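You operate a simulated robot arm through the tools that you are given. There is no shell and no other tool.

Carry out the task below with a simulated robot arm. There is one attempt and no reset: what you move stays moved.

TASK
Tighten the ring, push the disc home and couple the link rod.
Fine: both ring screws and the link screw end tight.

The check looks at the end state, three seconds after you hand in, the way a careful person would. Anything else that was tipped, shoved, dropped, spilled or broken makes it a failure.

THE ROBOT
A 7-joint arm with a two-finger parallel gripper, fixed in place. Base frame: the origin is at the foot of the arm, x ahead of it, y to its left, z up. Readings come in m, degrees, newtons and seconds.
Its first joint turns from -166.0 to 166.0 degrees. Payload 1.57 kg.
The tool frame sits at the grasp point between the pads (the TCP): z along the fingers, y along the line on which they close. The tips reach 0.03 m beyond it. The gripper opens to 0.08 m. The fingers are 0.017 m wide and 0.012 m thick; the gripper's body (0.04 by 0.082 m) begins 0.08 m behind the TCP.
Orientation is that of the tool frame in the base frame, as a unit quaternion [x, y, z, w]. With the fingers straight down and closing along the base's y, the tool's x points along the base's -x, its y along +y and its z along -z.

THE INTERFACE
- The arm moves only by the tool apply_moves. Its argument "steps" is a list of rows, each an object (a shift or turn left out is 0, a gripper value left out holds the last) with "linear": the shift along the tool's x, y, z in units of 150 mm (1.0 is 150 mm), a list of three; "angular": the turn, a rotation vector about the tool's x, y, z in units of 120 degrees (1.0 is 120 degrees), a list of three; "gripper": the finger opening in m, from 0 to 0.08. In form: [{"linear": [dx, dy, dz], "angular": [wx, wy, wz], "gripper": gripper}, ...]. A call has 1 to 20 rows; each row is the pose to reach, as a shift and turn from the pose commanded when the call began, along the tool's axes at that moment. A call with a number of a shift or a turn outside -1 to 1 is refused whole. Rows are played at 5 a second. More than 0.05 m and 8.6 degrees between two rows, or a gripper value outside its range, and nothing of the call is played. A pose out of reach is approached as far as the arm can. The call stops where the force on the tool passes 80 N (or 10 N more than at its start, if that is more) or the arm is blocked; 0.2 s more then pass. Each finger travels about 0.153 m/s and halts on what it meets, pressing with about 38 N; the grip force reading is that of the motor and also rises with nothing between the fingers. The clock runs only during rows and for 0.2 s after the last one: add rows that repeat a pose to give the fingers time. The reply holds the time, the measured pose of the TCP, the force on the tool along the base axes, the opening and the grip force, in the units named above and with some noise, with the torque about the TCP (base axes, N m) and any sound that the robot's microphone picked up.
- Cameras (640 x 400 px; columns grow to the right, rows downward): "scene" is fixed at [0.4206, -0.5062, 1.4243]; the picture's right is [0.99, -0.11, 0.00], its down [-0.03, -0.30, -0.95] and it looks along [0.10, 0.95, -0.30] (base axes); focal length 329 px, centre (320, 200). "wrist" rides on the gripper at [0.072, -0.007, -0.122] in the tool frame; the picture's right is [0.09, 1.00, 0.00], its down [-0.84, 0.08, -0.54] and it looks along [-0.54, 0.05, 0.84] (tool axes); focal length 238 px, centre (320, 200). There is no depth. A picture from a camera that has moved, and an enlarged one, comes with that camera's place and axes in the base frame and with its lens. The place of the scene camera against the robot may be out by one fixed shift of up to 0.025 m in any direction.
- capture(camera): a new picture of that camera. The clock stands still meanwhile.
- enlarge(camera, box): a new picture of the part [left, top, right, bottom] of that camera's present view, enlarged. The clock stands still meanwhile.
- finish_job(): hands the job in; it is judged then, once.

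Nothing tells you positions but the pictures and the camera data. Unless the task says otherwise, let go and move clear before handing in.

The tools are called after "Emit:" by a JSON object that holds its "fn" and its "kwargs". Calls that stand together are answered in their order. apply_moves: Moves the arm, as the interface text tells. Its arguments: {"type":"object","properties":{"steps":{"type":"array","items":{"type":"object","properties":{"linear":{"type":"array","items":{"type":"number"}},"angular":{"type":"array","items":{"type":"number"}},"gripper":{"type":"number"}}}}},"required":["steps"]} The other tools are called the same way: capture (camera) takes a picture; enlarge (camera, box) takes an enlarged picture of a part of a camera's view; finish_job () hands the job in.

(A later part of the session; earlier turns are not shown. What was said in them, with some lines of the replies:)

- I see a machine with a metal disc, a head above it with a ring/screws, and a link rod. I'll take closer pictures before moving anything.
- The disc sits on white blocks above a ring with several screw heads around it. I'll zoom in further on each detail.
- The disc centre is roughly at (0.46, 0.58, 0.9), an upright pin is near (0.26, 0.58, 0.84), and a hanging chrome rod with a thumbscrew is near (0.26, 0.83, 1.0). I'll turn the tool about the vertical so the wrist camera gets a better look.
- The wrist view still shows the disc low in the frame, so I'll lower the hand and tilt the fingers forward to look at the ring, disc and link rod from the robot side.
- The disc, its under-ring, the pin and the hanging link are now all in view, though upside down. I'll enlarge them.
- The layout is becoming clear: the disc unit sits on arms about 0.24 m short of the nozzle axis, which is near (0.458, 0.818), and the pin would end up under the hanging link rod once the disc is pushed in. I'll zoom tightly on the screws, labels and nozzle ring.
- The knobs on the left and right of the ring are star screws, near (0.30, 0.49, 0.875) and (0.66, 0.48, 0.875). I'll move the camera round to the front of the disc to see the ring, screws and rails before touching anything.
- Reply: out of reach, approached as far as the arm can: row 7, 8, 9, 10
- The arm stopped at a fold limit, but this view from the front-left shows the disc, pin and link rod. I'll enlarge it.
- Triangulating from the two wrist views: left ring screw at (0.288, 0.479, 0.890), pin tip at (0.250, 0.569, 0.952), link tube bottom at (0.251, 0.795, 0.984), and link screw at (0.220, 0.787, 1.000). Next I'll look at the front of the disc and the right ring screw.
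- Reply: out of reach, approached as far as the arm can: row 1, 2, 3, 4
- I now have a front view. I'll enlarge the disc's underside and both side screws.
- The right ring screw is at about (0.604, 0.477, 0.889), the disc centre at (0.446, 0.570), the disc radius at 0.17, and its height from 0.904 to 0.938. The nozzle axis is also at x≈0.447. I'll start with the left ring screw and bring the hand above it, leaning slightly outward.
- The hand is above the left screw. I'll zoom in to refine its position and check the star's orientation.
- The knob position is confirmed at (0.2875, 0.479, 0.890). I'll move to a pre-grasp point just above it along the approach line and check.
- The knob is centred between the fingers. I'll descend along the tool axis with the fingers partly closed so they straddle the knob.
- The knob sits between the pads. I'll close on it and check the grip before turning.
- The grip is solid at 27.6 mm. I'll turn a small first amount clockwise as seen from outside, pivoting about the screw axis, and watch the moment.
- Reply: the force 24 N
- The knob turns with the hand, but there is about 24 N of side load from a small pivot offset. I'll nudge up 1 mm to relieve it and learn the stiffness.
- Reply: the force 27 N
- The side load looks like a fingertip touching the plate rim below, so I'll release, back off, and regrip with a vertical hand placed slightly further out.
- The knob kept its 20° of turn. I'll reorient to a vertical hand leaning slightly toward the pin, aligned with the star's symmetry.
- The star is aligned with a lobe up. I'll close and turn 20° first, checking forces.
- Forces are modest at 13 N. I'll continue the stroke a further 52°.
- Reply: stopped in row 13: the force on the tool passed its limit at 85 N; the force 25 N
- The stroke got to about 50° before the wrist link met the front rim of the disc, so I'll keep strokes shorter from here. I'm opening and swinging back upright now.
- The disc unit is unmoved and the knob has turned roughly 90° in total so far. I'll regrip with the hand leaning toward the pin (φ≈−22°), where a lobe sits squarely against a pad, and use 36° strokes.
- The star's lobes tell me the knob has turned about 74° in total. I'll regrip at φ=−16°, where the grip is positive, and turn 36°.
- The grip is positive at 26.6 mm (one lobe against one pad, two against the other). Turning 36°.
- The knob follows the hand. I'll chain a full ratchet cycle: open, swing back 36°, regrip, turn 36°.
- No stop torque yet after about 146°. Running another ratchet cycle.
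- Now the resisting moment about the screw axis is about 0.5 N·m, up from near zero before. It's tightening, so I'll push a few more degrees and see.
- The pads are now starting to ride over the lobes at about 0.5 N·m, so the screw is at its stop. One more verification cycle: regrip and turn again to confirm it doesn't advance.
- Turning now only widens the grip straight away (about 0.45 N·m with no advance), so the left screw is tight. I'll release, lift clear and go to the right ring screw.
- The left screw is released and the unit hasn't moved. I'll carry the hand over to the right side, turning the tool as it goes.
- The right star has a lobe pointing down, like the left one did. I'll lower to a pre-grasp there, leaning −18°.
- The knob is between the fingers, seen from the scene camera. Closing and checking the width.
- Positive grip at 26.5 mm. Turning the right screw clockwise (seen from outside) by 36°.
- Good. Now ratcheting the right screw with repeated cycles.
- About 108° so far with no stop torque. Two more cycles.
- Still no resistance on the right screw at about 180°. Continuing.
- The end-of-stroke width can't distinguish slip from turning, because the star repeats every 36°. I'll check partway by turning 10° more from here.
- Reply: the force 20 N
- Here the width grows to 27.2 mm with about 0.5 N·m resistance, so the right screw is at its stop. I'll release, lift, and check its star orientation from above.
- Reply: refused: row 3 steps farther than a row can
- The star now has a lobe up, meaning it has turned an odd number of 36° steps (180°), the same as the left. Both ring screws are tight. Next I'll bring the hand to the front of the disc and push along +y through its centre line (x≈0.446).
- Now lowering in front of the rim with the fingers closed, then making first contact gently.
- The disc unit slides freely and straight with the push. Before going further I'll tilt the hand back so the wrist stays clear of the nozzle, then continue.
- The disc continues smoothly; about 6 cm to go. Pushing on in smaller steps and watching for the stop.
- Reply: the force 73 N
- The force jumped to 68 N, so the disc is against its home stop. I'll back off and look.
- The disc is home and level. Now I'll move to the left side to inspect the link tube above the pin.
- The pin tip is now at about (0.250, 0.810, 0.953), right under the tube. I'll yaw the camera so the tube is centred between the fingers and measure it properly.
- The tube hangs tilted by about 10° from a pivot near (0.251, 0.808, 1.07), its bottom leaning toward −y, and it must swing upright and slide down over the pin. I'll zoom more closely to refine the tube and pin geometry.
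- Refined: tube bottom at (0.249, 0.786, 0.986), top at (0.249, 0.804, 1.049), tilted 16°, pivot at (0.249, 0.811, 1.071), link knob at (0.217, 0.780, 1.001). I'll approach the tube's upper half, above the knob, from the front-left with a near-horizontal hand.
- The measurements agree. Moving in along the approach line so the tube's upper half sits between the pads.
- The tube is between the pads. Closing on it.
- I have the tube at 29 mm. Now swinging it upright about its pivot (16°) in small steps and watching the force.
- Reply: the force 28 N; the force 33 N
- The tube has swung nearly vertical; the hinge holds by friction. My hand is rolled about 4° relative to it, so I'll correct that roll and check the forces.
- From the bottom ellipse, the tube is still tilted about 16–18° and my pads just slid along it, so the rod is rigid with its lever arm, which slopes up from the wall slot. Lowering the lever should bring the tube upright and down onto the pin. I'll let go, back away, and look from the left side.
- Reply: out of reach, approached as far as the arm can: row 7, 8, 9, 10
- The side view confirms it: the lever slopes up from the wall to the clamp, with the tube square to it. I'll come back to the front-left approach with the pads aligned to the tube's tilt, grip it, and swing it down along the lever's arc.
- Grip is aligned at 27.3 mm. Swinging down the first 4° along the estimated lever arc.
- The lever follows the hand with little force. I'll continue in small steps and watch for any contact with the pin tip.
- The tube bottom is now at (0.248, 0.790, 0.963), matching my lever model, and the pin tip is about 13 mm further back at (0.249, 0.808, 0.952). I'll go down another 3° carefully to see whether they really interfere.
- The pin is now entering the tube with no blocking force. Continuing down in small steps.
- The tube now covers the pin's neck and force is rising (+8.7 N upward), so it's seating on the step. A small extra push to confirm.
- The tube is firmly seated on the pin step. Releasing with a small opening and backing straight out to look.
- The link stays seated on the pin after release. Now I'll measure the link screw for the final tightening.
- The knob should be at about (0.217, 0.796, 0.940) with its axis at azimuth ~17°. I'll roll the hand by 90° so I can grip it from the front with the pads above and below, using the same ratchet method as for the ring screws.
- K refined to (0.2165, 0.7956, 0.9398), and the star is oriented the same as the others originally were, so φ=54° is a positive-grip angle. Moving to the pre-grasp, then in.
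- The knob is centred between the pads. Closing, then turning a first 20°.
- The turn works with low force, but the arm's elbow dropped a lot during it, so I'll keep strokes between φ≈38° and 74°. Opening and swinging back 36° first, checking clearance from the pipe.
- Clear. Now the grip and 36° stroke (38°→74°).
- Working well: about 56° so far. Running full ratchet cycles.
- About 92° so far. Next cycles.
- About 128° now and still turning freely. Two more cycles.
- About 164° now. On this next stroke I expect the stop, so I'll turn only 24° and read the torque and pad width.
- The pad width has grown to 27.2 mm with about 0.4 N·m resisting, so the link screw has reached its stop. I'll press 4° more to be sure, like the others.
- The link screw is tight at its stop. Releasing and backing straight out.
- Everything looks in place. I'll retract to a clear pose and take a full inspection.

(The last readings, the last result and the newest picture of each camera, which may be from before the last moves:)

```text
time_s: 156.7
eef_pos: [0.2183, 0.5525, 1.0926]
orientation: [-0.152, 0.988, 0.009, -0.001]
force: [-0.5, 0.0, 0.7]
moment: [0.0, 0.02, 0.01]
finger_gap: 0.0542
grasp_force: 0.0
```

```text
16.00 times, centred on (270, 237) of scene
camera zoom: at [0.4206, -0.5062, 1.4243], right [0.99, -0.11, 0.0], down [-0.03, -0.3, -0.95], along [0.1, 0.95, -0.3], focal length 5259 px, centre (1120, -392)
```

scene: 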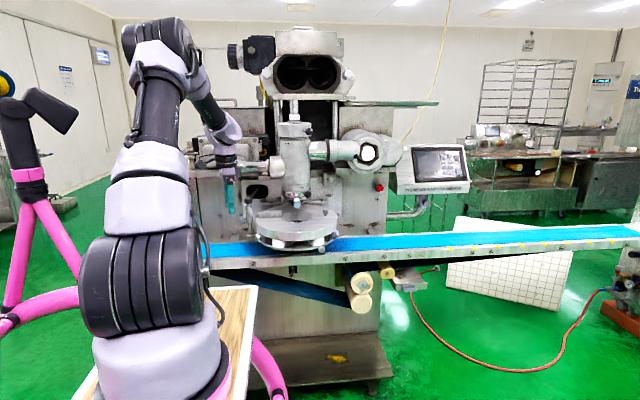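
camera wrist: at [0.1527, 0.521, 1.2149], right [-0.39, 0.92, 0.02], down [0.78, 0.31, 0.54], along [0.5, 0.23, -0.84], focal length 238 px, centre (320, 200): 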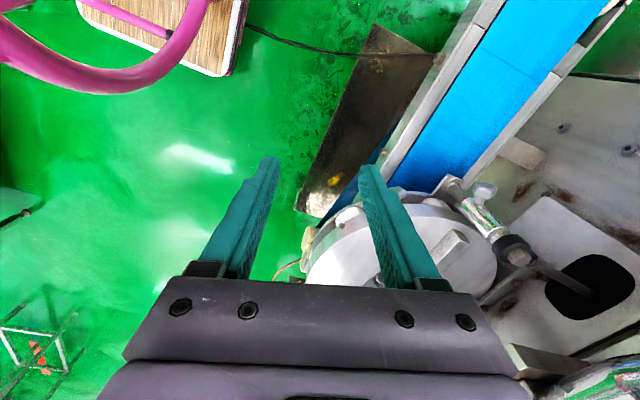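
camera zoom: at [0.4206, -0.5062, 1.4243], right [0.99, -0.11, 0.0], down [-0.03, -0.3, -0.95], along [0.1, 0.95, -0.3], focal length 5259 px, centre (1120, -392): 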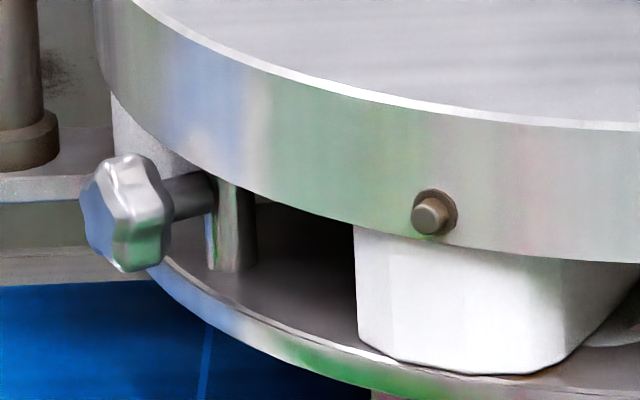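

The final check shows:
- **Link:** the tube is seated over the pin and its screw is tight.
- **Disc:** it is at its home stop under the nozzle.
- **Ring screws:** both are tight.
- **Nozzle collars:** the levers still sit at their TIGHT marks, untouched.

The gripper is open and clear, so I'm handing in.

Emit:
{"fn": "finish_job", "kwargs": {}}

```text
The job is handed in.
```

The ring is tightened, the disc is home and the link rod is coupled, and the job is handed in; no verdict came back with the hand-in.

- **Ring screws:** both were turned clockwise about half a turn until they stopped. At that point the fingers rode over the knob lobes at roughly 0.5 N·m without turning it further.
- **Disc:** it was pushed about 0.24 m in until it met a firm stop, at 68 N. Its position was unchanged in later pictures.
- **Link rod:** the lever was swung down and the tube now sits on the step of the pin. Its screw was turned about half a turn to its stop, at roughly 0.4 N·m.

Two contacts happened along the way. While I was turning the left ring screw, the arm's wrist bumped the front rim of the disc and stopped at 85 N. Earlier on that same screw, a fingertip probably touched the rim of the plate below it. In the pictures taken afterwards, nothing had shifted.

I did not touch the nozzle collars, because both levers were already at their TIGHT marks. The hand was open and clear when I handed in.
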